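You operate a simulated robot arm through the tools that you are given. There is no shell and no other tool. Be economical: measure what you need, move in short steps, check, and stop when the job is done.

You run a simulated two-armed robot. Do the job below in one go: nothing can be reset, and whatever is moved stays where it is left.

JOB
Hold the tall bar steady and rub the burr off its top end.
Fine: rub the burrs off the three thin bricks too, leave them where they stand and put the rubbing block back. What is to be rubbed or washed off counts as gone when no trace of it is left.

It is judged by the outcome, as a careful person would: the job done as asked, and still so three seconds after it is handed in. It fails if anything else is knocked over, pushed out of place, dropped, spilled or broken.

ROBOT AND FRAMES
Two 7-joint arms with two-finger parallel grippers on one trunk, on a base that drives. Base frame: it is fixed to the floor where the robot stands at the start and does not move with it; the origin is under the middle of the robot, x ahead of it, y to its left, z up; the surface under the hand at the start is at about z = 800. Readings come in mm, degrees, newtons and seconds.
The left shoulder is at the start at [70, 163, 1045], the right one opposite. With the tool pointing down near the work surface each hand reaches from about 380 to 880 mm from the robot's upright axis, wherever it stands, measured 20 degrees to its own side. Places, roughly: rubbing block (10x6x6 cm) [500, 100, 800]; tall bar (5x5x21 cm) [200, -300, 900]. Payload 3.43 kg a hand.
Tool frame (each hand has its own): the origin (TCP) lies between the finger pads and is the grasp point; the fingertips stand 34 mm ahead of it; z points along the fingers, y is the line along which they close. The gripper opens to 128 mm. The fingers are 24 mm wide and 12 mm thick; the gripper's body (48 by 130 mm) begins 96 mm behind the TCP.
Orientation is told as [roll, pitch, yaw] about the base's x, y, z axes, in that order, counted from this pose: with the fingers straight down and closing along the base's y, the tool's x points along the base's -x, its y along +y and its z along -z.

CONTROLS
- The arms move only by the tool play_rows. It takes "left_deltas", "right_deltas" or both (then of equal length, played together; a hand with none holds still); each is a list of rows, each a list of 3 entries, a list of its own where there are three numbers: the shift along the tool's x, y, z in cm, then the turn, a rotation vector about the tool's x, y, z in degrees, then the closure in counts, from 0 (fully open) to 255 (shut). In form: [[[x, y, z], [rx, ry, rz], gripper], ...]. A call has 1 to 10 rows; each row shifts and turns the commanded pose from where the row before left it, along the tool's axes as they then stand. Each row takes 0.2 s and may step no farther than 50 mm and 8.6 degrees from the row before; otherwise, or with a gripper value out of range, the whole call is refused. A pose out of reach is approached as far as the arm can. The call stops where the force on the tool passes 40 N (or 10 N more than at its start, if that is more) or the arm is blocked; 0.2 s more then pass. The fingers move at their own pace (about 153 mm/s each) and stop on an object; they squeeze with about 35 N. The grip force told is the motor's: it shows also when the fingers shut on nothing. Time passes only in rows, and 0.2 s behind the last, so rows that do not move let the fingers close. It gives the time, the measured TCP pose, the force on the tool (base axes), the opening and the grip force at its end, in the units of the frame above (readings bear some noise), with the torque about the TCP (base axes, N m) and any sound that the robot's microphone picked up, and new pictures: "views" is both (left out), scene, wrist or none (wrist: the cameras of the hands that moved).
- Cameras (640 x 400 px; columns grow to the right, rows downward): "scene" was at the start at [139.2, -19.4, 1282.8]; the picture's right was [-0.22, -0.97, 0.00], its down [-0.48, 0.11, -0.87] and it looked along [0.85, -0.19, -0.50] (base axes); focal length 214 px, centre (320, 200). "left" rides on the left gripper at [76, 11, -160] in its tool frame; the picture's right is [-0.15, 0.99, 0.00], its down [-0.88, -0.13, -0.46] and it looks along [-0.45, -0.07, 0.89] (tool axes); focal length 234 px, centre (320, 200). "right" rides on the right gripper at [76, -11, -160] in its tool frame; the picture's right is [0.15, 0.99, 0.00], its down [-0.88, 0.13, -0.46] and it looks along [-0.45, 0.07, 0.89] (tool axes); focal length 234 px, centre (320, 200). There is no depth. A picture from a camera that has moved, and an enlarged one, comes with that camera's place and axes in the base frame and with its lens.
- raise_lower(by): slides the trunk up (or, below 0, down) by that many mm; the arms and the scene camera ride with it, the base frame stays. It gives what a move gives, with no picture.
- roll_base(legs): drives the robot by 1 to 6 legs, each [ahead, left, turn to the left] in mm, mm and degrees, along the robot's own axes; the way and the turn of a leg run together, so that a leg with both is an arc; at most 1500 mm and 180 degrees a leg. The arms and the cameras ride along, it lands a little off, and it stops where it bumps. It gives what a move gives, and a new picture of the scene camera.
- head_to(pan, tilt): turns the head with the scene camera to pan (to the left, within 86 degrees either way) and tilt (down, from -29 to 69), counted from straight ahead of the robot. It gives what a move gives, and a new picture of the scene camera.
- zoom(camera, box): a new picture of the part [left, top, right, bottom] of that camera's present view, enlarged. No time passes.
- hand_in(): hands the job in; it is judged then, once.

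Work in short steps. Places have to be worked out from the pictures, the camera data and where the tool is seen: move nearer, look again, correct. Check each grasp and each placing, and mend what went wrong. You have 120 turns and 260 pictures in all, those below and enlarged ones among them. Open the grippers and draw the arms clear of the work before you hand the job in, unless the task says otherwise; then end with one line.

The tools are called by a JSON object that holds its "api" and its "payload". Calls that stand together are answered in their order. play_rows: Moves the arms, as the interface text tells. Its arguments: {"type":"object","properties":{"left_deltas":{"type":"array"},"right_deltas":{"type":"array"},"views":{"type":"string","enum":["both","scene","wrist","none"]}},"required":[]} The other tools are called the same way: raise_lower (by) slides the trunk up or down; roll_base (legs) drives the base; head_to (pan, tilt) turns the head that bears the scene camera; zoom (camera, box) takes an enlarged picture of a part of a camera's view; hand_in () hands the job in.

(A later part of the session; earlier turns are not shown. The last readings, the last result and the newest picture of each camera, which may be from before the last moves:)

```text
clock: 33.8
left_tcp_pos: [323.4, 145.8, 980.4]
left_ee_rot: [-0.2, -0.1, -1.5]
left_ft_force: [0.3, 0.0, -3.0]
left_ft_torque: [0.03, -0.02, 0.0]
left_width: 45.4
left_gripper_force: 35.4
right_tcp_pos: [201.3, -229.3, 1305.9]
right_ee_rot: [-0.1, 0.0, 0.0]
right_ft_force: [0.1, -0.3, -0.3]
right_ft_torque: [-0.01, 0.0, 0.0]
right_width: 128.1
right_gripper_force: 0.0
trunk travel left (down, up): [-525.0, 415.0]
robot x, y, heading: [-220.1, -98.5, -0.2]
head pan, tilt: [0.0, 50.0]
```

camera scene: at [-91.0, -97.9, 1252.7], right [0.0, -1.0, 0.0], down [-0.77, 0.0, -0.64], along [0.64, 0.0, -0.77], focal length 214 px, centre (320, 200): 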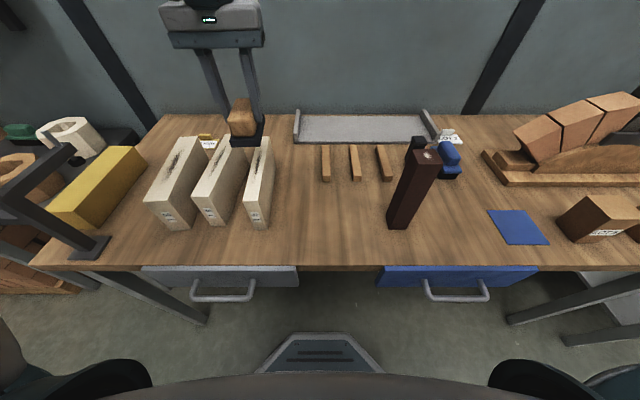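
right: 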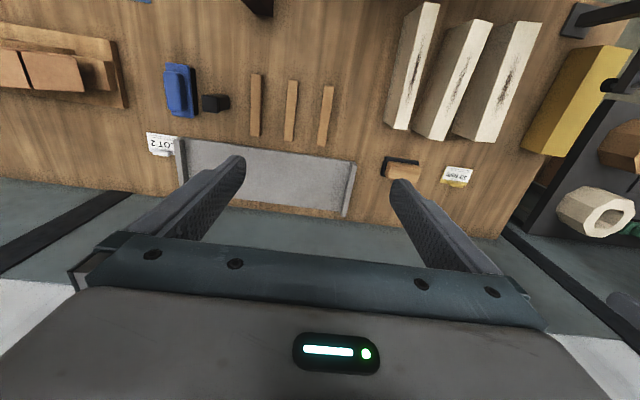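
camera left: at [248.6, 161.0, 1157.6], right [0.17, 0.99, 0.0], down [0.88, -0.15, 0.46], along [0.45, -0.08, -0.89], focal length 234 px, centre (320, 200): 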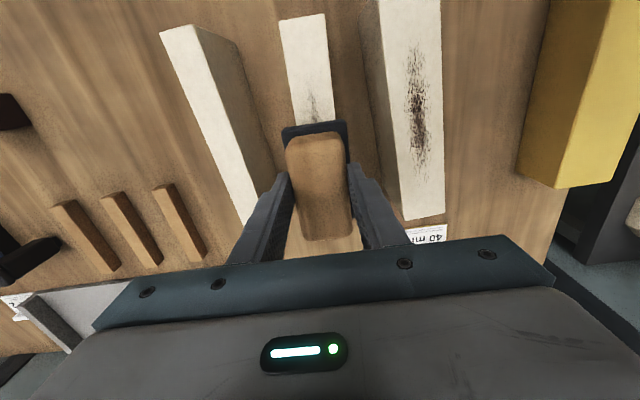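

{"api": "play_rows", "payload": {"left_deltas": [[[0, 0, 0.1], [0, 0, 0], 255], [[0, 0, 0.05], [0, 0, 0], 255], [[0, 0, 0], [0, 0, 0], 255]], "views": "none"}}

```text
clock: 34.6
left_tcp_pos: [324.1, 146.0, 979.7]
left_ee_rot: [-0.1, -0.1, -1.5]
left_ft_force: [-0.3, 1.4, 0.4]
left_ft_torque: [0.12, 0.11, -0.03]
left_width: 45.3
left_gripper_force: 35.3
right_tcp_pos: [201.5, -229.9, 1307.0]
right_ee_rot: [0.0, 0.0, 0.1]
right_ft_force: [0.5, 0.5, 0.3]
right_ft_torque: [0.02, 0.0, 0.01]
right_width: 127.8
right_gripper_force: 0.1
trunk travel left (down, up): [-525.0, 415.0]
robot x, y, heading: [-221.8, -98.9, -0.0]
head pan, tilt: [0.0, 50.0]
```

Contact is 3.5 N; I'll press 0.7 mm more and stroke between x of about 255 and 350.

{"api": "play_rows", "payload": {"left_deltas": [[[0, 0, 0.07], [0, 0, 0], 255], [[2.3, 0, 0], [0, 0, 0], 255], [[2.3, 0, 0], [0, 0, 0], 255], [[2.3, 0, 0], [0, 0, 0], 255], [[-2.4, 0, 0], [0, 0, 0], 255], [[-2.4, 0, 0], [0, 0, 0], 255], [[-2.4, 0, 0], [0, 0, 0], 255], [[-2.4, 0, 0], [0, 0, 0], 255], [[0, 0, 0], [0, 0, 0], 255]], "views": "none"}}

{"api": "zoom", "payload": {"camera": "scene", "box": [180, 100, 320, 238]}}

```text
clock: 36.6
left_tcp_pos: [350.3, 144.2, 978.6]
left_ee_rot: [-0.1, -0.1, -1.6]
left_ft_force: [-4.0, 0.0, 10.2]
left_ft_torque: [0.15, 0.77, 0.06]
left_width: 45.4
left_gripper_force: 34.6
right_tcp_pos: [201.6, -229.9, 1305.6]
right_ee_rot: [-0.1, 0.0, 0.0]
right_ft_force: [-0.1, -0.5, -0.6]
right_ft_torque: [-0.01, 0.0, -0.02]
right_width: 127.7
right_gripper_force: 0.0
trunk travel left (down, up): [-525.0, 415.0]
robot x, y, heading: [-217.7, -96.2, 0.1]
head pan, tilt: [0.0, 50.0]
```

```text
2.90 times, centred on (250, 169) of scene
camera zoom: at [-93.0, -98.8, 1252.9], right [0.0, -1.0, 0.0], down [-0.77, 0.0, -0.64], along [0.64, 0.0, -0.77], focal length 622 px, centre (523, 290)
```

zoom: 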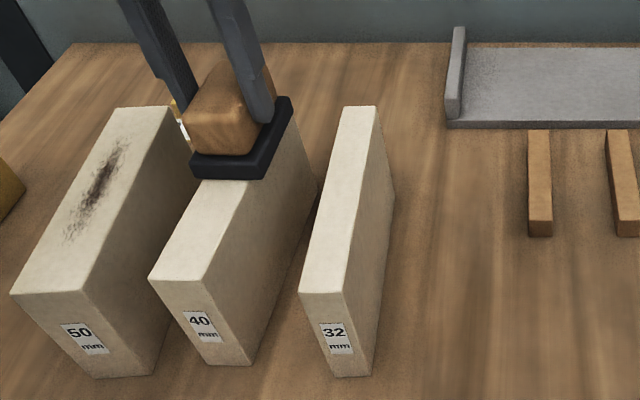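

The strokes work and the brick stands still. One more pair of strokes, then lift.

{"api": "play_rows", "payload": {"left_deltas": [[[2.4, 0, 0], [0, 0, 0], 255], [[2.4, 0, 0], [0, 0, 0], 255], [[2.4, 0, 0], [0, 0, 0], 255], [[2.4, 0, 0], [0, 0, 0], 255], [[-2.4, 0, 0], [0, 0, 0], 255], [[-2.4, 0, 0], [0, 0, 0], 255], [[-2.4, 0, 0], [0, 0, 0], 255], [[-2.4, 0, 0], [0, 0, 0], 255], [[0, 0, -2], [0, 0, 0], 255], [[0, 0, -3], [0, 0, 0], 255]], "views": "none"}}

{"api": "zoom", "payload": {"camera": "scene", "box": [180, 100, 320, 238]}}

```text
clock: 38.8
left_tcp_pos: [351.1, 145.0, 1029.8]
left_ee_rot: [-0.1, -0.1, -1.4]
left_ft_force: [0.0, -0.4, -3.1]
left_ft_torque: [0.02, -0.01, 0.02]
left_width: 45.5
left_gripper_force: 35.4
right_tcp_pos: [201.7, -230.1, 1305.7]
right_ee_rot: [0.0, 0.0, -0.1]
right_ft_force: [0.6, -0.3, 0.3]
right_ft_torque: [0.01, -0.04, 0.03]
right_width: 128.0
right_gripper_force: 0.1
trunk travel left (down, up): [-525.0, 415.0]
robot x, y, heading: [-218.5, -98.8, 0.1]
head pan, tilt: [0.0, 50.0]
```

```text
2.90 times, centred on (250, 169) of scene
camera zoom: at [-92.1, -98.7, 1252.7], right [0.0, -1.0, 0.0], down [-0.77, 0.0, -0.64], along [0.64, 0.0, -0.77], focal length 622 px, centre (523, 290)
```

zoom: 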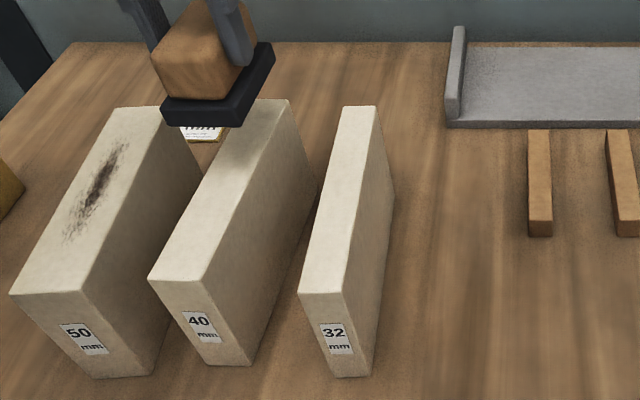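

The 40 mm brick looks clean. Now the 50 mm brick: turn to yaw 5.9 and go over (320,251).

{"api": "play_rows", "payload": {"left_deltas": [[[0, 0, 0], [0, 0, -7.4], 255], [[0.5, 2.7, 0], [0, 0, 0], 255], [[0.5, 2.7, 0], [0, 0, 0], 255], [[0.5, 2.7, 0], [0, 0, 0], 255], [[0.5, 2.74, 0], [0, 0, 0], 255], [[0, 0, 2], [0, 0, 0], 255], [[0, 0, 1.3], [0, 0, 0], 255], [[0, 0, 0], [0, 0, 0], 255]], "views": "wrist"}}

{"api": "zoom", "payload": {"camera": "scene", "box": [130, 100, 290, 200]}}

```text
clock: 40.6
left_tcp_pos: [320.0, 249.8, 996.0]
left_ee_rot: [-0.1, 0.0, 5.9]
left_ft_force: [0.3, -0.1, -3.3]
left_ft_torque: [-0.02, -0.03, -0.03]
left_width: 45.4
left_gripper_force: 34.4
right_tcp_pos: [202.0, -230.1, 1305.7]
right_ee_rot: [0.0, -0.1, 0.0]
right_ft_force: [-1.0, -0.3, -0.6]
right_ft_torque: [-0.01, -0.01, -0.01]
right_width: 128.1
right_gripper_force: 0.1
trunk travel left (down, up): [-525.0, 415.0]
robot x, y, heading: [-220.1, -98.3, 0.2]
head pan, tilt: [0.0, 50.0]
camera left: at [244.3, 254.8, 1155.0], right [0.04, 1.0, 0.0], down [0.89, -0.04, 0.46], along [0.46, -0.02, -0.89], focal length 234 px, centre (320, 200)
```

left: 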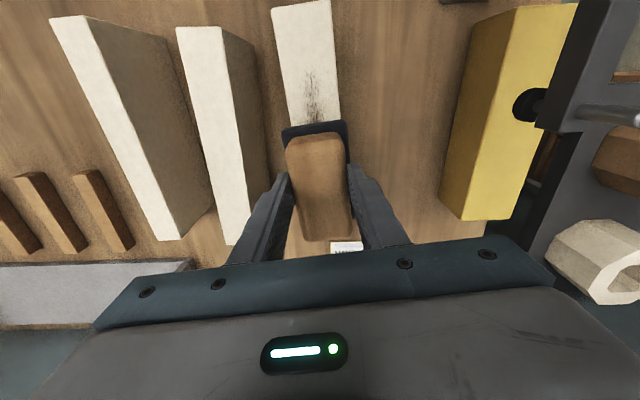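

```text
4.00 times, centred on (210, 150) of scene
camera zoom: at [-91.6, -98.3, 1252.7], right [0.0, -1.0, 0.0], down [-0.77, 0.0, -0.64], along [0.64, 0.0, -0.77], focal length 858 px, centre (760, 400)
```

zoom: 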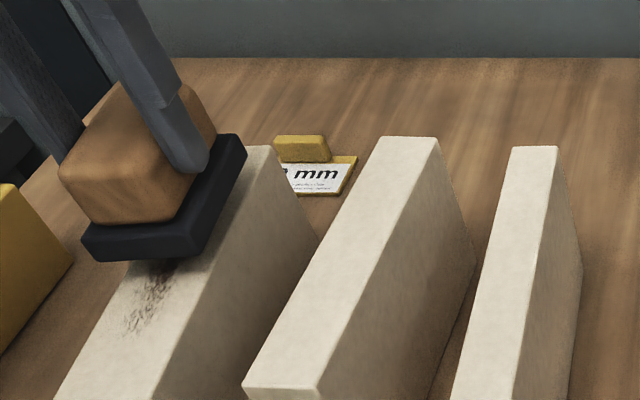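

It is aligned over the 50 mm brick and clear of the yellow block. Lowering to contact.

{"api": "play_rows", "payload": {"left_deltas": [[[0, 0, 0.8], [0, 0, 0], 255], [[0, 0, 0.5], [0, 0, 0], 255], [[0, 0, 0.2], [0, 0, 0], 255], [[0, 0, 0.1], [0, 0, 0], 255], [[0, 0, 0], [0, 0, 0], 255]], "views": "none"}}

{"api": "play_rows", "payload": {"left_deltas": [[[0, 0, 0.1], [0, 0, 0], 255], [[0, 0, 0], [0, 0, 0], 255]], "views": "none"}}

```text
clock: 41.8
left_tcp_pos: [320.3, 251.3, 978.2]
left_ee_rot: [-0.2, 0.0, 6.0]
left_ft_force: [-0.4, 1.0, -1.1]
left_ft_torque: [0.02, 0.1, -0.04]
left_width: 45.5
left_gripper_force: 34.6
right_tcp_pos: [202.7, -230.2, 1305.7]
right_ee_rot: [0.0, 0.0, 0.0]
right_ft_force: [0.5, 0.1, -0.1]
right_ft_torque: [-0.02, 0.02, -0.01]
right_width: 127.9
right_gripper_force: 0.0
trunk travel left (down, up): [-525.0, 415.0]
robot x, y, heading: [-219.5, -99.5, 0.1]
head pan, tilt: [0.0, 50.0]
```

```text
clock: 42.4
left_tcp_pos: [318.1, 251.5, 979.8]
left_ee_rot: [-0.1, -0.1, 5.9]
left_ft_force: [1.4, 2.9, 5.9]
left_ft_torque: [0.38, 0.34, -0.19]
left_width: 45.6
left_gripper_force: 35.0
right_tcp_pos: [201.0, -230.6, 1305.9]
right_ee_rot: [0.0, 0.0, 0.0]
right_ft_force: [0.1, 0.2, -0.1]
right_ft_torque: [0.0, -0.03, -0.02]
right_width: 128.0
right_gripper_force: 0.1
trunk travel left (down, up): [-525.0, 415.0]
robot x, y, heading: [-221.3, -99.9, -0.2]
head pan, tilt: [0.0, 50.0]
```

Contact is about 9 N. I'll press 0.2 mm more and stroke between x of about 250 and 347.

{"api": "play_rows", "payload": {"left_deltas": [[[0, 0, 0.02], [0, 0, 0], 255], [[2.3, 0, 0], [0, 0, 0], 255], [[2.3, 0, 0], [0, 0, 0], 255], [[2.3, 0, 0], [0, 0, 0], 255], [[-2.4, 0, 0], [0, 0, 0], 255], [[-2.4, 0, 0], [0, 0, 0], 255], [[-2.4, 0, 0], [0, 0, 0], 255], [[-2.4, 0, 0], [0, 0, 0], 255], [[0, 0, 0], [0, 0, 0], 255]], "views": "none"}}

{"api": "zoom", "payload": {"camera": "scene", "box": [130, 100, 270, 238]}}

```text
clock: 44.4
left_tcp_pos: [347.9, 252.6, 979.2]
left_ee_rot: [-0.1, -0.1, 5.9]
left_ft_force: [-1.9, 0.3, 5.6]
left_ft_torque: [0.06, 0.5, 0.09]
left_width: 45.4
left_gripper_force: 35.4
right_tcp_pos: [200.2, -231.1, 1307.4]
right_ee_rot: [0.1, 0.0, 0.0]
right_ft_force: [-0.9, 0.5, -0.3]
right_ft_torque: [0.01, 0.01, 0.02]
right_width: 128.0
right_gripper_force: 0.0
trunk travel left (down, up): [-525.0, 415.0]
robot x, y, heading: [-219.4, -100.4, -0.2]
head pan, tilt: [0.0, 50.0]
```

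```text
2.90 times, centred on (200, 169) of scene
camera zoom: at [-92.5, -98.7, 1252.8], right [0.0, -1.0, 0.0], down [-0.77, 0.0, -0.64], along [0.64, 0.0, -0.77], focal length 622 px, centre (668, 290)
```

zoom: 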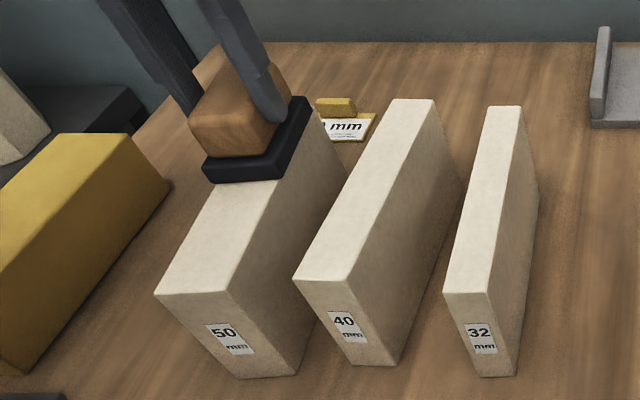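

Good. One more pair of strokes with slightly more pressure, then I'll lift and look.

{"api": "play_rows", "payload": {"left_deltas": [[[2.4, 0, 0.03], [0, 0, 0], 255], [[2.4, 0, 0], [0, 0, 0], 255], [[2.4, 0, 0], [0, 0, 0], 255], [[2.4, 0, 0], [0, 0, 0], 255], [[-2.4, 0, 0], [0, 0, 0], 255], [[-2.4, 0, 0], [0, 0, 0], 255], [[-2.4, 0, 0], [0, 0, 0], 255], [[-2.4, 0, 0], [0, 0, 0], 255], [[0, 0, -4], [0, 0, 0], 255], [[0, 0, -4], [0, 0, 0], 255]], "views": "wrist"}}

{"api": "zoom", "payload": {"camera": "scene", "box": [160, 120, 290, 200]}}

```text
clock: 46.6
left_tcp_pos: [345.8, 252.9, 1059.0]
left_ee_rot: [-0.2, 0.0, 5.9]
left_ft_force: [0.6, 0.1, -3.0]
left_ft_torque: [0.04, 0.03, -0.01]
left_width: 45.5
left_gripper_force: 35.3
right_tcp_pos: [200.9, -230.3, 1305.3]
right_ee_rot: [0.1, -0.1, 0.1]
right_ft_force: [0.7, 0.1, 0.7]
right_ft_torque: [0.02, -0.03, -0.03]
right_width: 128.0
right_gripper_force: 0.0
trunk travel left (down, up): [-525.0, 415.0]
robot x, y, heading: [-220.0, -98.8, -0.3]
head pan, tilt: [0.0, 50.0]
camera left: at [269.1, 257.4, 1218.2], right [0.04, 1.0, 0.0], down [0.89, -0.04, 0.46], along [0.46, -0.02, -0.89], focal length 234 px, centre (320, 200)
```

left: 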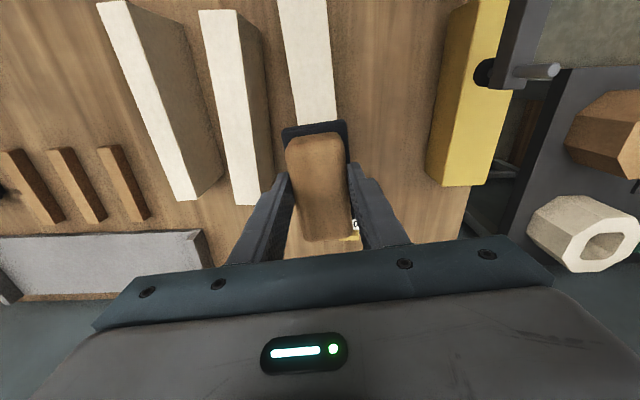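

```text
4.92 times, centred on (225, 160) of scene
camera zoom: at [-92.5, -99.2, 1252.7], right [0.0, -1.0, 0.0], down [-0.77, 0.0, -0.64], along [0.64, 0.0, -0.77], focal length 1056 px, centre (788, 397)
```

zoom: 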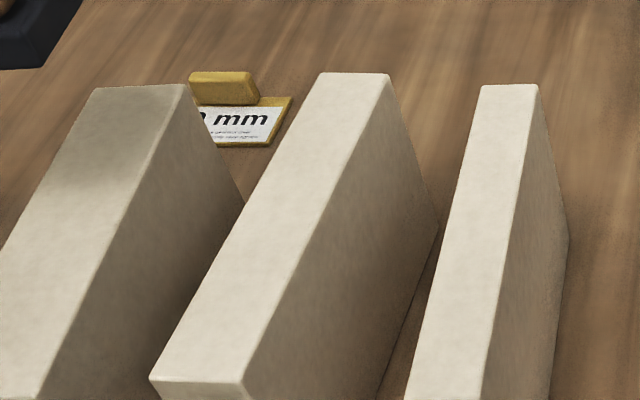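

All three bricks are clean and unmoved. The bar is centred at about (217,-290), axis-aligned with its top near z 1005. I'll raise the trunk 120 mm and drive right 360 mm, so the left hand can rub from above while the right hand holds the bar from its right side.

{"api": "raise_lower", "payload": {"by": 120}}

{"api": "roll_base", "payload": {"legs": [[0, -360, 0]]}}

```text
clock: 48.1
left_tcp_pos: [346.1, 253.8, 1177.1]
left_ee_rot: [-0.2, 0.0, 5.9]
left_ft_force: [0.0, -0.7, -2.8]
left_ft_torque: [0.01, 0.04, -0.01]
left_width: 45.3
left_gripper_force: 34.8
right_tcp_pos: [202.0, -229.9, 1426.4]
right_ee_rot: [0.0, -0.1, 0.1]
right_ft_force: [0.0, -1.0, -0.1]
right_ft_torque: [-0.02, 0.0, -0.03]
right_width: 127.8
right_gripper_force: 0.0
trunk travel left (down, up): [-645.0, 295.0]
robot x, y, heading: [-220.4, -100.4, 0.1]
head pan, tilt: [0.0, 50.0]
```

```text
clock: 50.4
left_tcp_pos: [346.0, -105.9, 1176.7]
left_ee_rot: [-0.2, 0.0, 5.9]
left_ft_force: [-0.8, 0.1, -2.8]
left_ft_torque: [-0.02, 0.02, -0.01]
left_width: 45.4
left_gripper_force: 35.5
right_tcp_pos: [202.1, -589.5, 1426.3]
right_ee_rot: [0.0, 0.0, 0.0]
right_ft_force: [0.0, 0.2, -0.4]
right_ft_torque: [0.01, 0.03, 0.0]
right_width: 128.2
right_gripper_force: 0.0
trunk travel left (down, up): [-645.0, 295.0]
robot x, y, heading: [-221.1, -463.1, 0.1]
head pan, tilt: [0.0, 50.0]
camera scene: at [-91.2, -458.8, 1372.7], right [0.0, -1.0, 0.0], down [-0.77, 0.0, -0.64], along [0.64, 0.0, -0.77], focal length 214 px, centre (320, 200)
```

scene: 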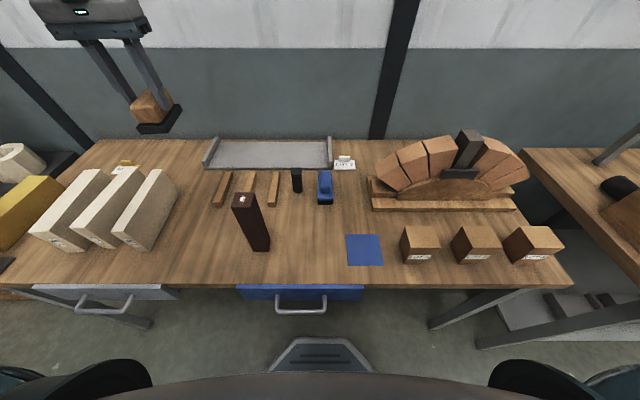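

The space to the right of the bar is free (cubes begin at y of about -690). I'll turn the right hand to yaw +90.

{"api": "play_rows", "payload": {"right_deltas": [[[0, 0, 2], [0, 0, -8.5], 0], [[0, 0, 2], [0, 0, -8.5], 0], [[0, 0, 2], [0, 0, -8.5], 0], [[0, 0, 2], [0, 0, -8.5], 0], [[0, 0, 2], [0, 0, -8.5], 0], [[0, 0, 2], [0, 0, -8.5], 0], [[0, 0, 2], [0, 0, -8.5], 0], [[0, 0, 2], [0, 0, -8.5], 0], [[0, 0, 2], [0, 0, -8.5], 0], [[0, 0, 2], [0, 0, -8.5], 0]], "views": "none"}}

{"api": "zoom", "payload": {"camera": "scene", "box": [200, 150, 360, 270]}}

```text
clock: 52.6
left_tcp_pos: [346.5, -107.2, 1177.8]
left_ee_rot: [-0.2, -0.1, 6.0]
left_ft_force: [1.0, 0.3, -2.5]
left_ft_torque: [0.02, 0.01, -0.02]
left_width: 45.4
left_gripper_force: 35.3
right_tcp_pos: [203.4, -591.3, 1226.3]
right_ee_rot: [0.1, 0.0, 85.2]
right_ft_force: [-0.5, -0.3, 0.2]
right_ft_torque: [-0.04, 0.03, -0.04]
right_width: 127.9
right_gripper_force: 0.0
trunk travel left (down, up): [-645.0, 295.0]
robot x, y, heading: [-221.5, -462.1, 0.0]
head pan, tilt: [0.0, 50.0]
```

```text
3.33 times, centred on (280, 210) of scene
camera zoom: at [-90.6, -459.9, 1372.7], right [0.0, -1.0, 0.0], down [-0.77, 0.0, -0.64], along [0.64, 0.0, -0.77], focal length 715 px, centre (453, 167)
```

zoom: 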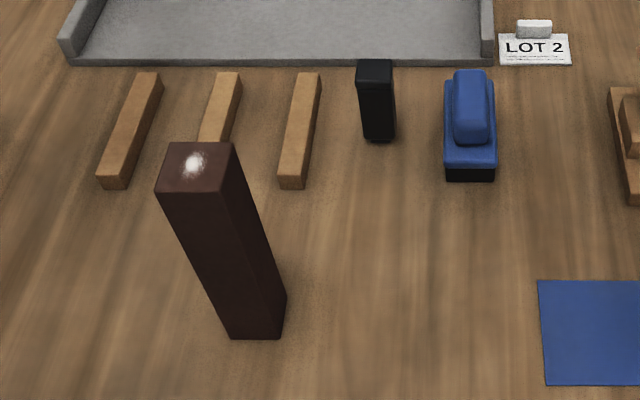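

The bar is centred at (215,-289). I'll finish the yaw and tilt the right hand so its fingers point left and 20° down.

{"api": "play_rows", "payload": {"right_deltas": [[[0, 0, 0], [0, 0, -4.8], 0], [[0, 0, 0], [0, -7.8, 0], 0], [[0, 0, 0], [0, -7.8, 0], 0], [[0, 0, 0], [0, -7.8, 0], 0], [[0, 0, 0], [0, -7.8, 0], 0], [[0, 0, 0], [0, -7.8, 0], 0], [[0, 0, 0], [0, -7.8, 0], 0], [[0, 0, 0], [0, -7.8, 0], 0], [[0, 0, 0], [0, -7.8, 0], 0], [[0, 0, 0], [0, -7.8, 0], 0]], "views": "both"}}

```text
clock: 54.8
left_tcp_pos: [346.4, -105.9, 1176.3]
left_ee_rot: [-0.3, 0.0, 6.0]
left_ft_force: [0.5, 0.5, -2.7]
left_ft_torque: [0.02, 0.05, 0.01]
left_width: 45.3
left_gripper_force: 35.1
right_tcp_pos: [202.7, -589.8, 1225.0]
right_ee_rot: [0.3, -70.2, 89.6]
right_ft_force: [0.4, 0.2, -0.3]
right_ft_torque: [0.04, 0.01, 0.02]
right_width: 127.9
right_gripper_force: 0.1
trunk travel left (down, up): [-645.0, 295.0]
robot x, y, heading: [-219.7, -460.4, 0.2]
head pan, tilt: [0.0, 50.0]
camera scene: at [-90.7, -459.1, 1372.7], right [0.0, -1.0, 0.0], down [-0.77, 0.0, -0.64], along [0.64, 0.0, -0.77], focal length 214 px, centre (320, 200)
camera right: at [214.0, -767.1, 1208.4], right [-0.99, -0.05, -0.14], down [-0.13, -0.13, 0.98], along [-0.06, 0.99, 0.12], focal length 234 px, centre (320, 200)
```

scene: 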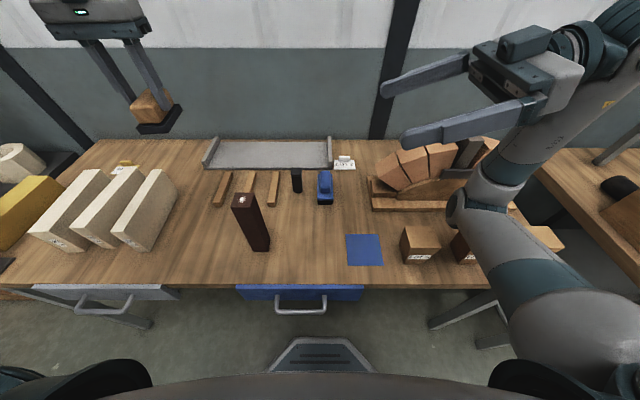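
right: 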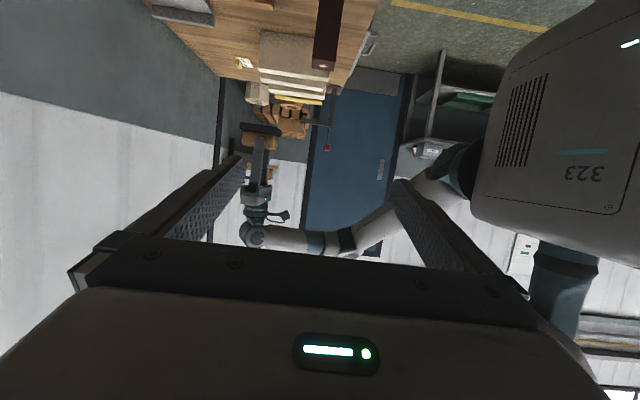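

The right hand is oriented well. I'll move it left towards the bar, then down partway, watching the elbow over the cubes.

{"api": "play_rows", "payload": {"right_deltas": [[[-1.28, -0.3, 3.53], [0, 0, 0], 0], [[-1.28, -0.3, 3.53], [0, 0, 0], 0], [[-1.28, -0.3, 3.53], [0, 0, 0], 0], [[-1.28, -0.3, 3.53], [0, 0, 0], 0], [[3.53, 0, 1.28], [0, 0, 0], 0], [[3.53, 0, 1.28], [0, 0, 0], 0], [[3.53, 0, 1.28], [0, 0, 0], 0], [[3.53, 0, 1.28], [0, 0, 0], 0], [[0, 0, 0], [0, 0, 0], 0]], "views": "both"}}

```text
clock: 56.8
left_tcp_pos: [346.9, -105.9, 1176.9]
left_ee_rot: [-0.2, -0.1, 6.0]
left_ft_force: [-0.4, 0.4, -2.8]
left_ft_torque: [0.02, 0.01, -0.01]
left_width: 45.6
left_gripper_force: 35.0
right_tcp_pos: [214.3, -441.1, 1208.9]
right_ee_rot: [0.2, -70.1, 89.6]
right_ft_force: [0.1, 0.0, -0.2]
right_ft_torque: [0.04, -0.02, -0.01]
right_width: 128.2
right_gripper_force: 0.0
right hand out of reach, approached as far as the arm can: row 5, 6, 7, 8
trunk travel left (down, up): [-645.0, 295.0]
robot x, y, heading: [-218.1, -459.2, 0.1]
head pan, tilt: [0.0, 50.0]
camera scene: at [-91.2, -459.3, 1372.7], right [0.0, -1.0, 0.0], down [-0.77, 0.0, -0.64], along [0.64, 0.0, -0.77], focal length 214 px, centre (320, 200)
camera right: at [225.6, -616.9, 1190.8], right [-0.99, -0.05, -0.14], down [-0.13, -0.13, 0.98], along [-0.06, 0.99, 0.12], focal length 234 px, centre (320, 200)
```

scene: 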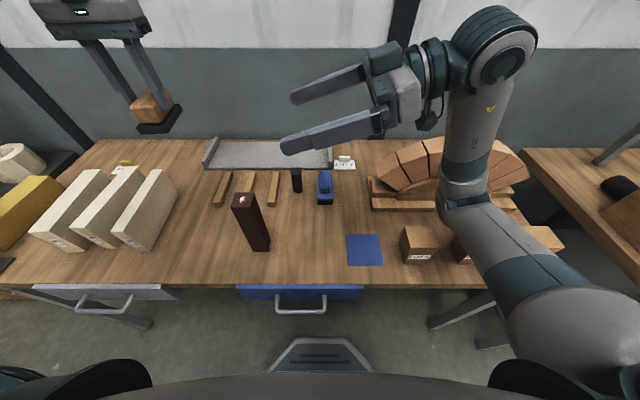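
right: 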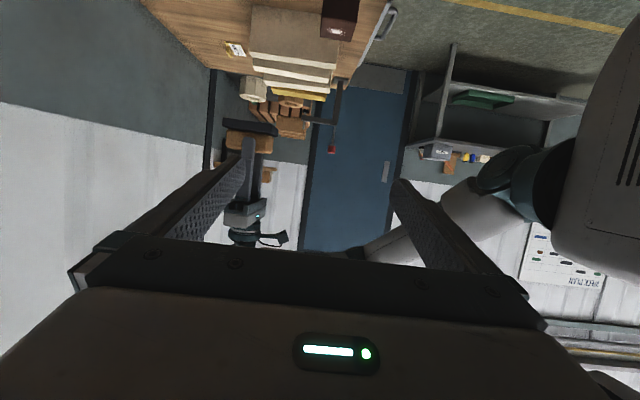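

Straight down was out of reach at this shallow tilt. I'll steepen the right hand to 45°, which still leaves clearance below the bar's top if I grip near z 895, and try to descend.

{"api": "play_rows", "payload": {"right_deltas": [[[0, 0, 0], [0, 8.4, 0], 0], [[0, 0, 0], [0, 8.4, 0], 0], [[0, 0, 0], [0, 8.4, 0], 0], [[2.8, 0, 2.8], [0, 0, 0], 0], [[2.8, 0, 2.8], [0, 0, 0], 0], [[2.8, 0, 2.8], [0, 0, 0], 0], [[2.8, 0, 2.8], [0, 0, 0], 0], [[0, 0, 0], [0, 0, 0], 0]], "views": "both"}}

```text
clock: 58.6
left_tcp_pos: [345.7, -104.8, 1177.2]
left_ee_rot: [-0.2, 0.0, 6.0]
left_ft_force: [-0.3, 0.4, -3.6]
left_ft_torque: [-0.04, 0.02, 0.01]
left_width: 45.6
left_gripper_force: 34.7
right_tcp_pos: [214.0, -440.7, 1079.2]
right_ee_rot: [0.0, -45.0, 89.7]
right_ft_force: [-0.5, -0.1, 0.8]
right_ft_torque: [0.0, -0.02, 0.0]
right_width: 128.0
right_gripper_force: 0.0
right hand out of reach, approached as far as the arm can: row 7
trunk travel left (down, up): [-645.0, 295.0]
robot x, y, heading: [-221.0, -462.1, 0.2]
head pan, tilt: [0.0, 50.0]
camera scene: at [-91.2, -459.2, 1372.7], right [0.0, -1.0, 0.0], down [-0.77, 0.0, -0.64], along [0.64, 0.0, -0.77], focal length 214 px, centre (320, 200)
camera right: at [224.4, -608.3, 1138.5], right [-0.99, -0.1, -0.1], down [-0.13, 0.3, 0.94], along [-0.06, 0.95, -0.31], focal length 234 px, centre (320, 200)
```

scene: 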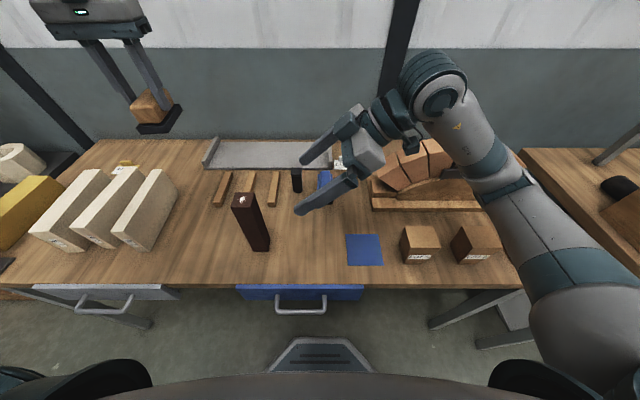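
right: 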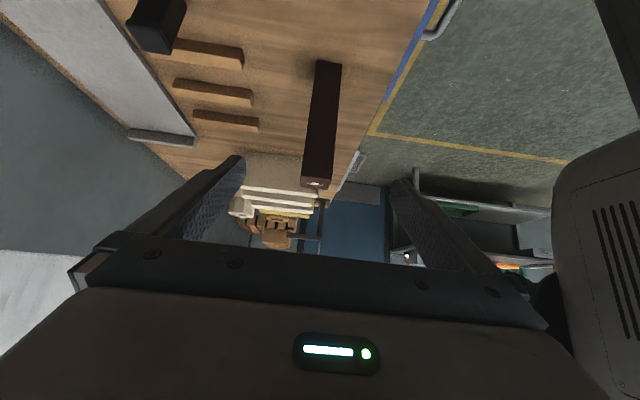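

The limit looks like the arm's minimum reach: the wrist is too near the shoulder. I'll roll back 85 mm to give the right arm room, then descend again.

{"api": "roll_base", "payload": {"legs": [[-85, 0, 0]]}}

{"api": "play_rows", "payload": {"right_deltas": [[[0, -4.2, 0], [0, 0, 0], 0], [[0, -4.2, 0], [0, 0, 0], 0], [[2.8, 0, 2.8], [0, 0, 0], 0], [[2.8, 0, 2.8], [0, 0, 0], 0], [[0, 0, 0], [0, -8.3, 0], 0], [[0, 0, 0], [0, -8.3, 0], 0], [[0, 0, 0], [0, -8.3, 0], 0], [[0, 0, 0], [0, 0, 0], 0]], "views": "both"}}

```text
clock: 59.7
left_tcp_pos: [262.4, -106.7, 1178.8]
left_ee_rot: [-0.2, 0.1, 6.1]
left_ft_force: [-0.4, -0.5, -2.5]
left_ft_torque: [0.0, 0.0, 0.0]
left_width: 45.5
left_gripper_force: 35.3
right_tcp_pos: [128.6, -442.4, 1080.4]
right_ee_rot: [0.1, -45.0, 89.6]
right_ft_force: [-0.6, -0.6, 0.7]
right_ft_torque: [0.02, 0.01, -0.03]
right_width: 128.3
right_gripper_force: 0.0
trunk travel left (down, up): [-645.0, 295.0]
robot x, y, heading: [-304.2, -457.4, 0.0]
head pan, tilt: [0.0, 50.0]
camera scene: at [-175.5, -459.8, 1372.7], right [0.0, -1.0, 0.0], down [-0.77, 0.0, -0.64], along [0.64, 0.0, -0.77], focal length 214 px, centre (320, 200)
```

scene: 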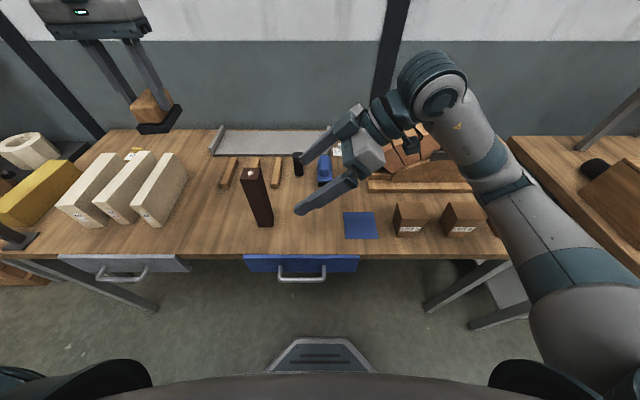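

```text
clock: 61.5
left_tcp_pos: [262.4, -107.0, 1176.6]
left_ee_rot: [-0.2, 0.1, 6.0]
left_ft_force: [0.4, -0.9, -2.6]
left_ft_torque: [-0.01, 0.05, -0.01]
left_width: 45.4
left_gripper_force: 35.2
right_tcp_pos: [143.4, -420.0, 1059.9]
right_ee_rot: [-3.8, -54.0, 86.9]
right_ft_force: [-0.6, -0.6, -0.7]
right_ft_torque: [0.01, 0.01, -0.05]
right_width: 127.9
right_gripper_force: 0.2
right hand out of reach, approached as far as the arm can: row 1, 2, 3, 4, 5, 6, 7
trunk travel left (down, up): [-645.0, 295.0]
robot x, y, heading: [-304.4, -460.4, -0.0]
head pan, tilt: [0.0, 50.0]
camera scene: at [-174.8, -459.7, 1372.6], right [0.0, -1.0, 0.0], down [-0.77, 0.0, -0.64], along [0.64, 0.0, -0.77], focal length 214 px, centre (320, 200)
camera right: at [135.4, -594.8, 1092.7], right [-0.99, 0.02, -0.16], down [-0.15, 0.17, 0.97], along [0.05, 0.99, -0.16], focal length 234 px, centre (320, 200)
```

scene: 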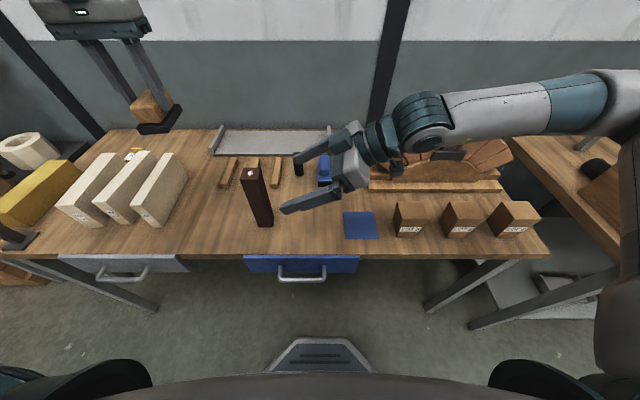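
right: 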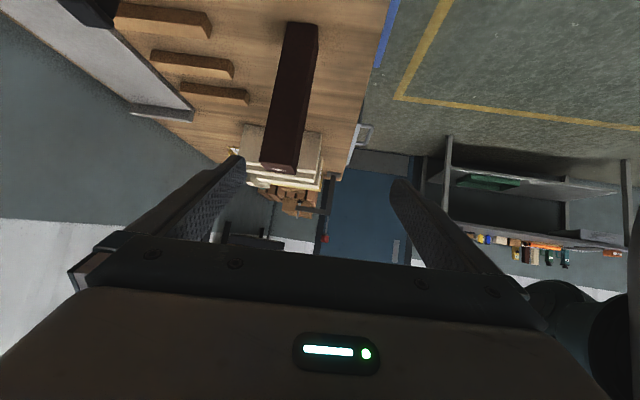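

The arm swung into another posture, with the elbow raised and out to the side, which suits a leftward-pointing hand. I'll test moves from here: forward and down.

{"api": "play_rows", "payload": {"right_deltas": [[[1.6, 0, 1.2], [0, 0, 0], 0], [[1.6, 0, 1.2], [0, 0, 0], 0], [[1.6, -1, 1.2], [0, 0, 0], 0], [[1.6, -1, 1.2], [0, 0, 0], 0], [[0, -2, 0], [0, 0, 0], 0], [[0, -2, 0], [0, 0, 0], 0], [[0, 0, 0], [0, 0, 0], 0]], "views": "scene"}}

```text
clock: 63.1
left_tcp_pos: [263.7, -107.9, 1176.4]
left_ee_rot: [-0.1, 0.0, 6.0]
left_ft_force: [0.5, -0.4, -3.0]
left_ft_torque: [0.02, -0.03, 0.0]
left_width: 45.5
left_gripper_force: 34.7
right_tcp_pos: [189.6, -443.5, 974.4]
right_ee_rot: [0.1, -55.7, 88.2]
right_ft_force: [-0.7, -0.3, -0.3]
right_ft_torque: [-0.01, -0.01, -0.02]
right_width: 128.2
right_gripper_force: 0.0
trunk travel left (down, up): [-645.0, 295.0]
robot x, y, heading: [-302.9, -456.2, -0.0]
head pan, tilt: [0.0, 50.0]
camera scene: at [-175.3, -461.0, 1372.7], right [0.0, -1.0, 0.0], down [-0.77, 0.0, -0.64], along [0.64, 0.0, -0.77], focal length 214 px, centre (320, 200)
```

scene: 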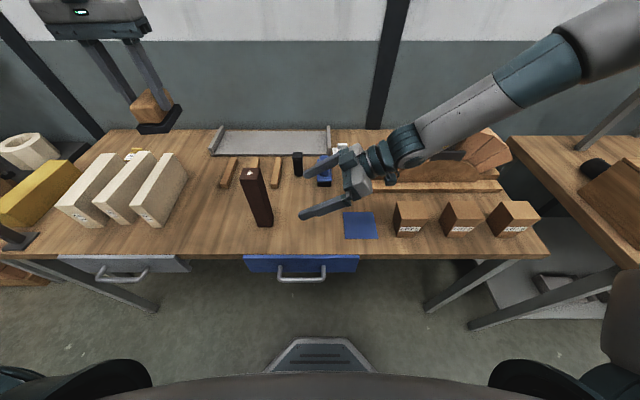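

The right arm now reaches in from above. I'll align it at x=215, z=915, still 150 mm to the right of the bar, and correct the yaw.

{"api": "play_rows", "payload": {"right_deltas": [[[0, 0, 0], [-1.5, 0, -1.0], 0], [[1.65, -0.85, 1.13], [0, 0, 0], 0], [[1.65, -0.85, 1.13], [0, 0, 0], 0], [[1.65, -0.85, 1.13], [0, 0, 0], 0], [[0, 0, 0], [0, 0, 0], 0]], "views": "both"}}

```text
clock: 64.3
left_tcp_pos: [262.0, -107.1, 1177.6]
left_ee_rot: [-0.2, 0.1, 6.1]
left_ft_force: [-0.1, -1.1, -2.0]
left_ft_torque: [-0.02, 0.02, 0.0]
left_width: 45.8
left_gripper_force: 35.6
right_tcp_pos: [212.9, -442.9, 916.0]
right_ee_rot: [0.2, -55.6, 90.0]
right_ft_force: [-0.1, -0.4, -0.2]
right_ft_torque: [-0.04, 0.0, 0.0]
right_width: 128.0
right_gripper_force: 0.0
trunk travel left (down, up): [-645.0, 295.0]
robot x, y, heading: [-307.6, -458.7, -0.2]
head pan, tilt: [0.0, 50.0]
camera scene: at [-175.6, -459.8, 1372.8], right [0.0, -1.0, 0.0], down [-0.77, 0.0, -0.64], along [0.64, 0.0, -0.77], focal length 214 px, centre (320, 200)
camera right: at [225.4, -618.6, 943.0], right [-0.99, -0.09, -0.12], down [-0.13, 0.12, 0.98], along [-0.07, 0.99, -0.13], focal length 234 px, centre (320, 200)
```

scene: 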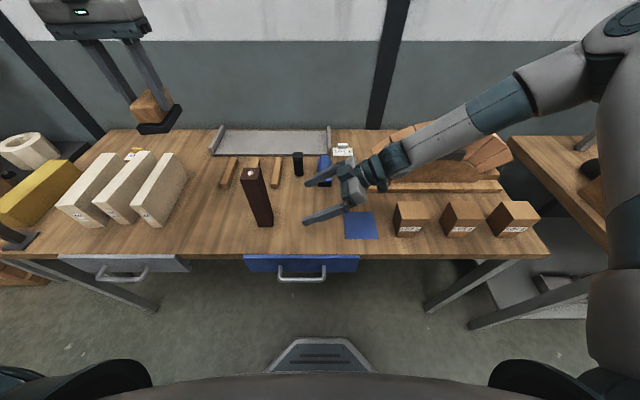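
right: 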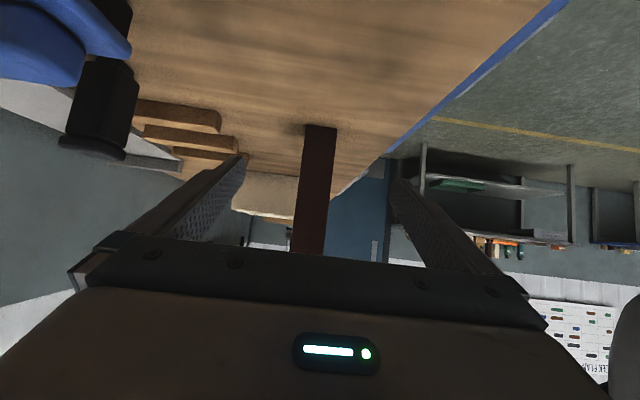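

The bar lies centred between the open fingers, at x of about 215. I'll advance left so they straddle it.

{"api": "play_rows", "payload": {"right_deltas": [[[-2.12, -0.2, 3.1], [0, 0, 0], 0], [[-2.12, 0, 3.1], [0, 0, 0], 0], [[-2.12, 0, 3.1], [0, 0, 0], 0], [[-2.0, 0, 2.92], [0, 0, 0], 0], [[0, 0, 0], [0, 0, 0], 0]], "views": "both"}}

{"api": "zoom", "payload": {"camera": "scene", "box": [200, 130, 360, 230]}}

```text
clock: 65.5
left_tcp_pos: [262.2, -108.3, 1177.1]
left_ee_rot: [-0.1, 0.0, 6.1]
left_ft_force: [0.5, -0.5, -1.9]
left_ft_torque: [0.02, 0.04, -0.02]
left_width: 45.5
left_gripper_force: 34.9
right_tcp_pos: [214.2, -296.6, 915.7]
right_ee_rot: [0.3, -55.7, 90.0]
right_ft_force: [0.0, -0.6, -0.2]
right_ft_torque: [0.04, 0.05, 0.0]
right_width: 128.0
right_gripper_force: 0.0
trunk travel left (down, up): [-645.0, 295.0]
robot x, y, heading: [-306.6, -462.7, 0.2]
head pan, tilt: [0.0, 50.0]
camera scene: at [-175.5, -460.9, 1372.8], right [0.0, -1.0, 0.0], down [-0.77, 0.0, -0.64], along [0.64, 0.0, -0.77], focal length 214 px, centre (320, 200)
camera right: at [227.3, -470.8, 943.5], right [-0.99, -0.09, -0.12], down [-0.13, 0.12, 0.98], along [-0.07, 0.99, -0.13], focal length 234 px, centre (320, 200)
```

scene: 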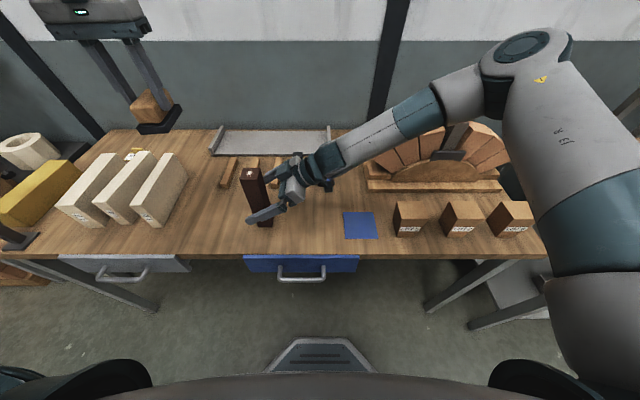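
right: 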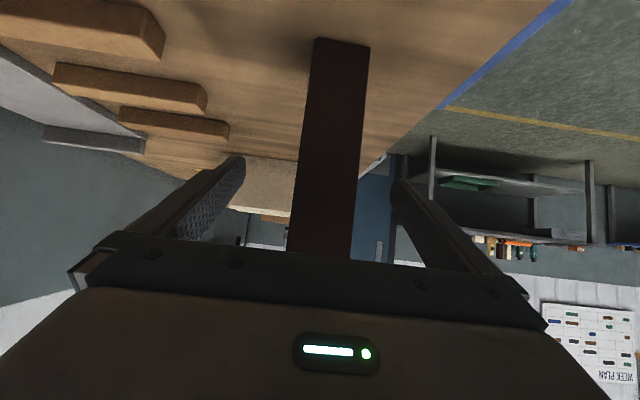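

```text
4.00 times, centred on (280, 180) of scene
camera zoom: at [-175.5, -460.9, 1372.8], right [0.0, -1.0, 0.0], down [-0.77, 0.0, -0.64], along [0.64, 0.0, -0.77], focal length 858 px, centre (480, 280)
```

zoom: 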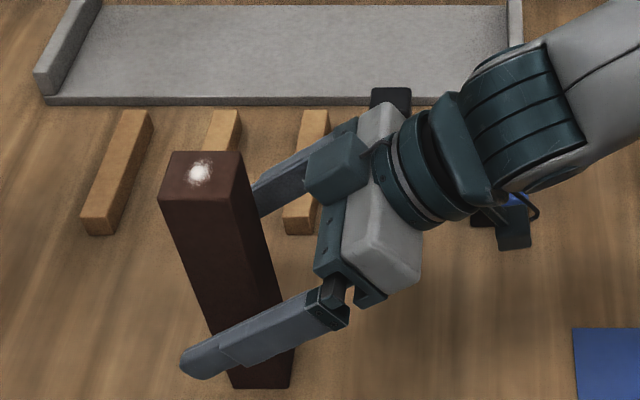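

The bar sits centred between the fingers. I'll close in two stages.

{"api": "play_rows", "payload": {"right_deltas": [[[0, 0, 0], [0, 0, 0], 80], [[0, 0, 0], [0, 0, 0], 130], [[0, 0, 0], [0, 0, 0], 145], [[0, 0, 0], [0, 0, 0], 150], [[0, 0, 0], [0, 0, 0], 155], [[0, 0, 0], [0, 0, 0], 165], [[0, 0, 0], [0, 0, 0], 255], [[0, 0, 0], [0, 0, 0], 255]], "views": "scene"}}

{"api": "zoom", "payload": {"camera": "scene", "box": [200, 130, 360, 230]}}

```text
clock: 67.3
left_tcp_pos: [262.0, -106.8, 1177.4]
left_ee_rot: [-0.2, 0.1, 6.0]
left_ft_force: [0.6, 0.0, -2.5]
left_ft_torque: [-0.01, 0.02, -0.01]
left_width: 45.6
left_gripper_force: 34.3
right_tcp_pos: [214.9, -294.8, 916.0]
right_ee_rot: [0.2, -55.6, 90.0]
right_ft_force: [-0.6, -0.2, -0.6]
right_ft_torque: [0.02, 0.08, 0.0]
right_width: 43.7
right_gripper_force: 35.2
trunk travel left (down, up): [-645.0, 295.0]
robot x, y, heading: [-302.4, -459.4, -0.1]
head pan, tilt: [0.0, 50.0]
camera scene: at [-175.4, -459.8, 1372.7], right [0.0, -1.0, 0.0], down [-0.77, 0.0, -0.64], along [0.64, 0.0, -0.77], focal length 214 px, centre (320, 200)
```

scene: 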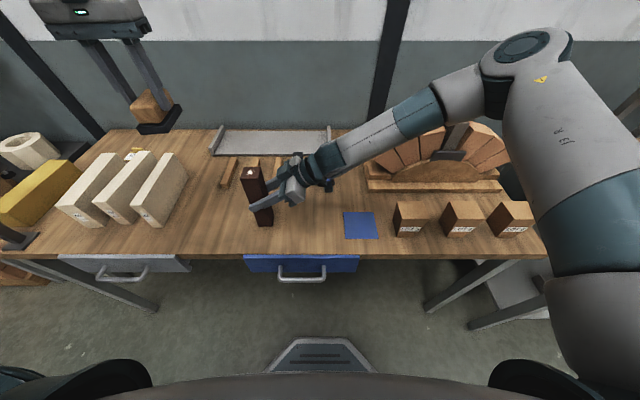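

```text
4.00 times, centred on (280, 180) of scene
camera zoom: at [-175.4, -459.8, 1372.7], right [0.0, -1.0, 0.0], down [-0.77, 0.0, -0.64], along [0.64, 0.0, -0.77], focal length 858 px, centre (480, 280)
```

zoom: 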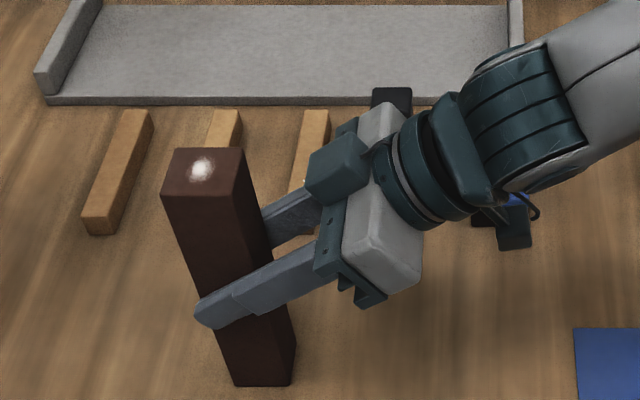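

The bar is held firmly (43.7 mm, 35 N) and has not shifted. Now I'll move the left hand with the block over the bar's top at (215,-289), staying high.

{"api": "play_rows", "payload": {"left_deltas": [[[0, 0, 0], [0, 0, 6.0], 255], [[0.94, -3.64, 0], [0, 0, 0], 255], [[0.94, -3.64, 0], [0, 0, 0], 255], [[0.94, -3.64, 0], [0, 0, 0], 255], [[0.94, -3.64, 0], [0, 0, 0], 255], [[0.94, -3.64, 0], [0, 0, 0], 255], [[0, 0, 0], [0, 0, 0], 255]], "views": "both"}}

```text
clock: 68.9
left_tcp_pos: [214.7, -288.3, 1176.3]
left_ee_rot: [-0.2, 0.0, 0.0]
left_ft_force: [0.5, -0.1, -2.8]
left_ft_torque: [-0.03, -0.03, -0.01]
left_width: 45.8
left_gripper_force: 34.5
right_tcp_pos: [215.2, -295.4, 914.9]
right_ee_rot: [0.1, -55.6, 90.2]
right_ft_force: [-0.5, -1.1, 0.0]
right_ft_torque: [-0.09, -0.08, -0.05]
right_width: 44.0
right_gripper_force: 35.2
trunk travel left (down, up): [-645.0, 295.0]
robot x, y, heading: [-305.4, -464.3, -0.2]
head pan, tilt: [0.0, 50.0]
camera scene: at [-175.8, -459.4, 1372.8], right [0.0, -1.0, 0.0], down [-0.77, 0.0, -0.64], along [0.64, 0.0, -0.77], focal length 214 px, centre (320, 200)
camera left: at [139.4, -276.1, 1337.6], right [0.15, 0.99, 0.0], down [0.88, -0.13, 0.46], along [0.45, -0.07, -0.89], focal length 234 px, centre (320, 200)
```

scene: 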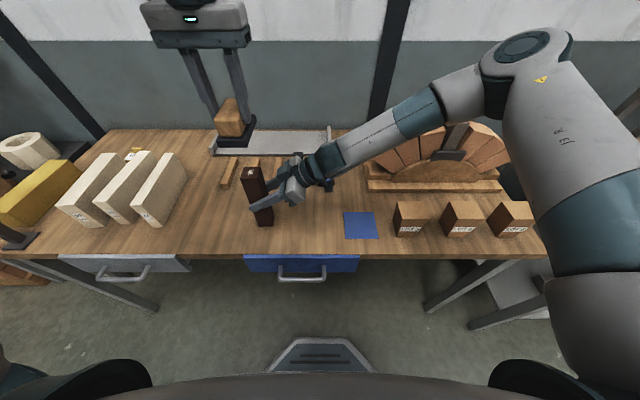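
left: 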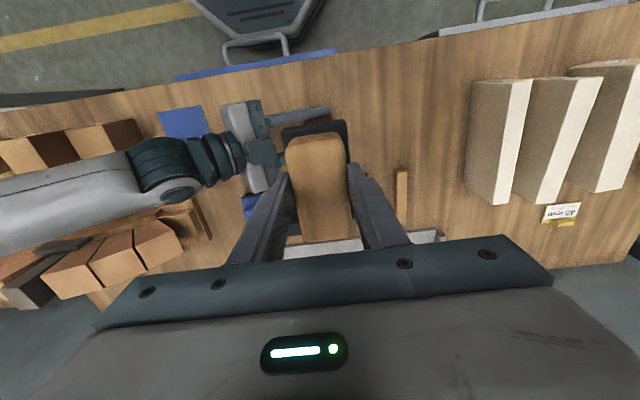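

In place above the bar. Descending to about z 1090, just above the top.

{"api": "play_rows", "payload": {"left_deltas": [[[0, 0, 3], [0, 0, 0], 255], [[0, 0, 3], [0, 0, 0], 255], [[0, 0, 2], [0, 0, 0], 255], [[0, 0, 0.6], [0, 0, 0], 255], [[0, 0, 0], [0, 0, 0], 255]], "views": "none"}}

{"api": "zoom", "payload": {"camera": "scene", "box": [200, 100, 360, 230]}}

```text
clock: 70.1
left_tcp_pos: [215.1, -288.7, 1092.6]
left_ee_rot: [-0.2, 0.0, -0.1]
left_ft_force: [0.3, 0.7, -3.1]
left_ft_torque: [0.03, 0.02, -0.02]
left_width: 45.3
left_gripper_force: 35.0
right_tcp_pos: [215.5, -295.1, 915.5]
right_ee_rot: [0.2, -55.5, 90.0]
right_ft_force: [-0.9, -0.1, 0.6]
right_ft_torque: [0.01, 0.02, 0.01]
right_width: 43.9
right_gripper_force: 35.0
trunk travel left (down, up): [-645.0, 295.0]
robot x, y, heading: [-306.4, -461.7, -0.2]
head pan, tilt: [0.0, 50.0]
```

```text
3.08 times, centred on (280, 165) of scene
camera zoom: at [-175.2, -459.9, 1372.7], right [0.0, -1.0, 0.0], down [-0.77, 0.0, -0.64], along [0.64, 0.0, -0.77], focal length 660 px, centre (443, 308)
```

zoom: 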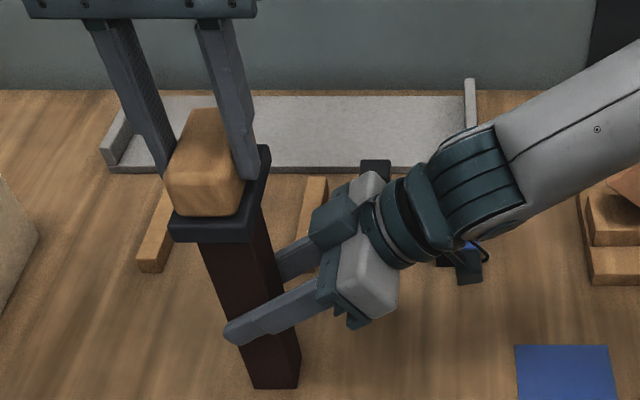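

Clear of the right gripper. Lowering finely to contact.

{"api": "play_rows", "payload": {"left_deltas": [[[0, 0, 0.4], [0, 0, 0], 255], [[0, 0, 0.4], [0, 0, 0], 255], [[0, 0, 0.2], [0, 0, 0], 255], [[0, 0, 0.2], [0, 0, 0], 255], [[0, 0, 0], [0, 0, 0], 255]], "views": "none"}}

{"api": "play_rows", "payload": {"left_deltas": [[[0, 0, 0.2], [0, 0, 0], 255], [[0, 0, 0.1], [0, 0, 0], 255], [[0, 0, 0], [0, 0, 0], 255]], "views": "none"}}

```text
clock: 71.3
left_tcp_pos: [215.1, -289.2, 1079.8]
left_ee_rot: [-0.3, -0.1, 0.0]
left_ft_force: [0.0, -0.4, -2.7]
left_ft_torque: [0.0, 0.05, 0.04]
left_width: 45.8
left_gripper_force: 35.0
right_tcp_pos: [214.1, -295.8, 916.2]
right_ee_rot: [0.2, -55.6, 90.0]
right_ft_force: [-1.2, 0.5, -0.1]
right_ft_torque: [0.05, 0.0, -0.01]
right_width: 43.8
right_gripper_force: 34.9
trunk travel left (down, up): [-645.0, 295.0]
robot x, y, heading: [-305.1, -461.4, 0.2]
head pan, tilt: [0.0, 50.0]
```

```text
clock: 72.1
left_tcp_pos: [214.8, -289.6, 1076.7]
left_ee_rot: [-0.1, 0.0, 0.0]
left_ft_force: [1.3, 0.0, -2.7]
left_ft_torque: [-0.05, 0.0, 0.0]
left_width: 45.8
left_gripper_force: 35.3
right_tcp_pos: [214.2, -295.0, 915.3]
right_ee_rot: [0.2, -55.6, 89.9]
right_ft_force: [-0.8, 0.1, 0.3]
right_ft_torque: [0.02, 0.04, -0.01]
right_width: 44.0
right_gripper_force: 35.1
trunk travel left (down, up): [-645.0, 295.0]
robot x, y, heading: [-305.4, -459.1, -0.2]
head pan, tilt: [0.0, 50.0]
```

{"api": "play_rows", "payload": {"left_deltas": [[[0, 0, 0.1], [0, 0, 0], 255], [[0, 0, 0.1], [0, 0, 0], 255], [[0, 0, 0], [0, 0, 0], 255]], "views": "none"}}

```text
clock: 72.9
left_tcp_pos: [214.7, -287.7, 1074.8]
left_ee_rot: [-0.2, -0.1, 0.0]
left_ft_force: [-1.1, 0.2, 1.4]
left_ft_torque: [0.12, 0.15, 0.04]
left_width: 45.7
left_gripper_force: 34.7
right_tcp_pos: [215.9, -294.3, 915.6]
right_ee_rot: [0.2, -55.6, 90.0]
right_ft_force: [0.4, 2.1, 0.6]
right_ft_torque: [0.07, -0.02, 0.03]
right_width: 43.6
right_gripper_force: 35.3
trunk travel left (down, up): [-645.0, 295.0]
robot x, y, heading: [-303.1, -461.4, 0.0]
head pan, tilt: [0.0, 50.0]
```

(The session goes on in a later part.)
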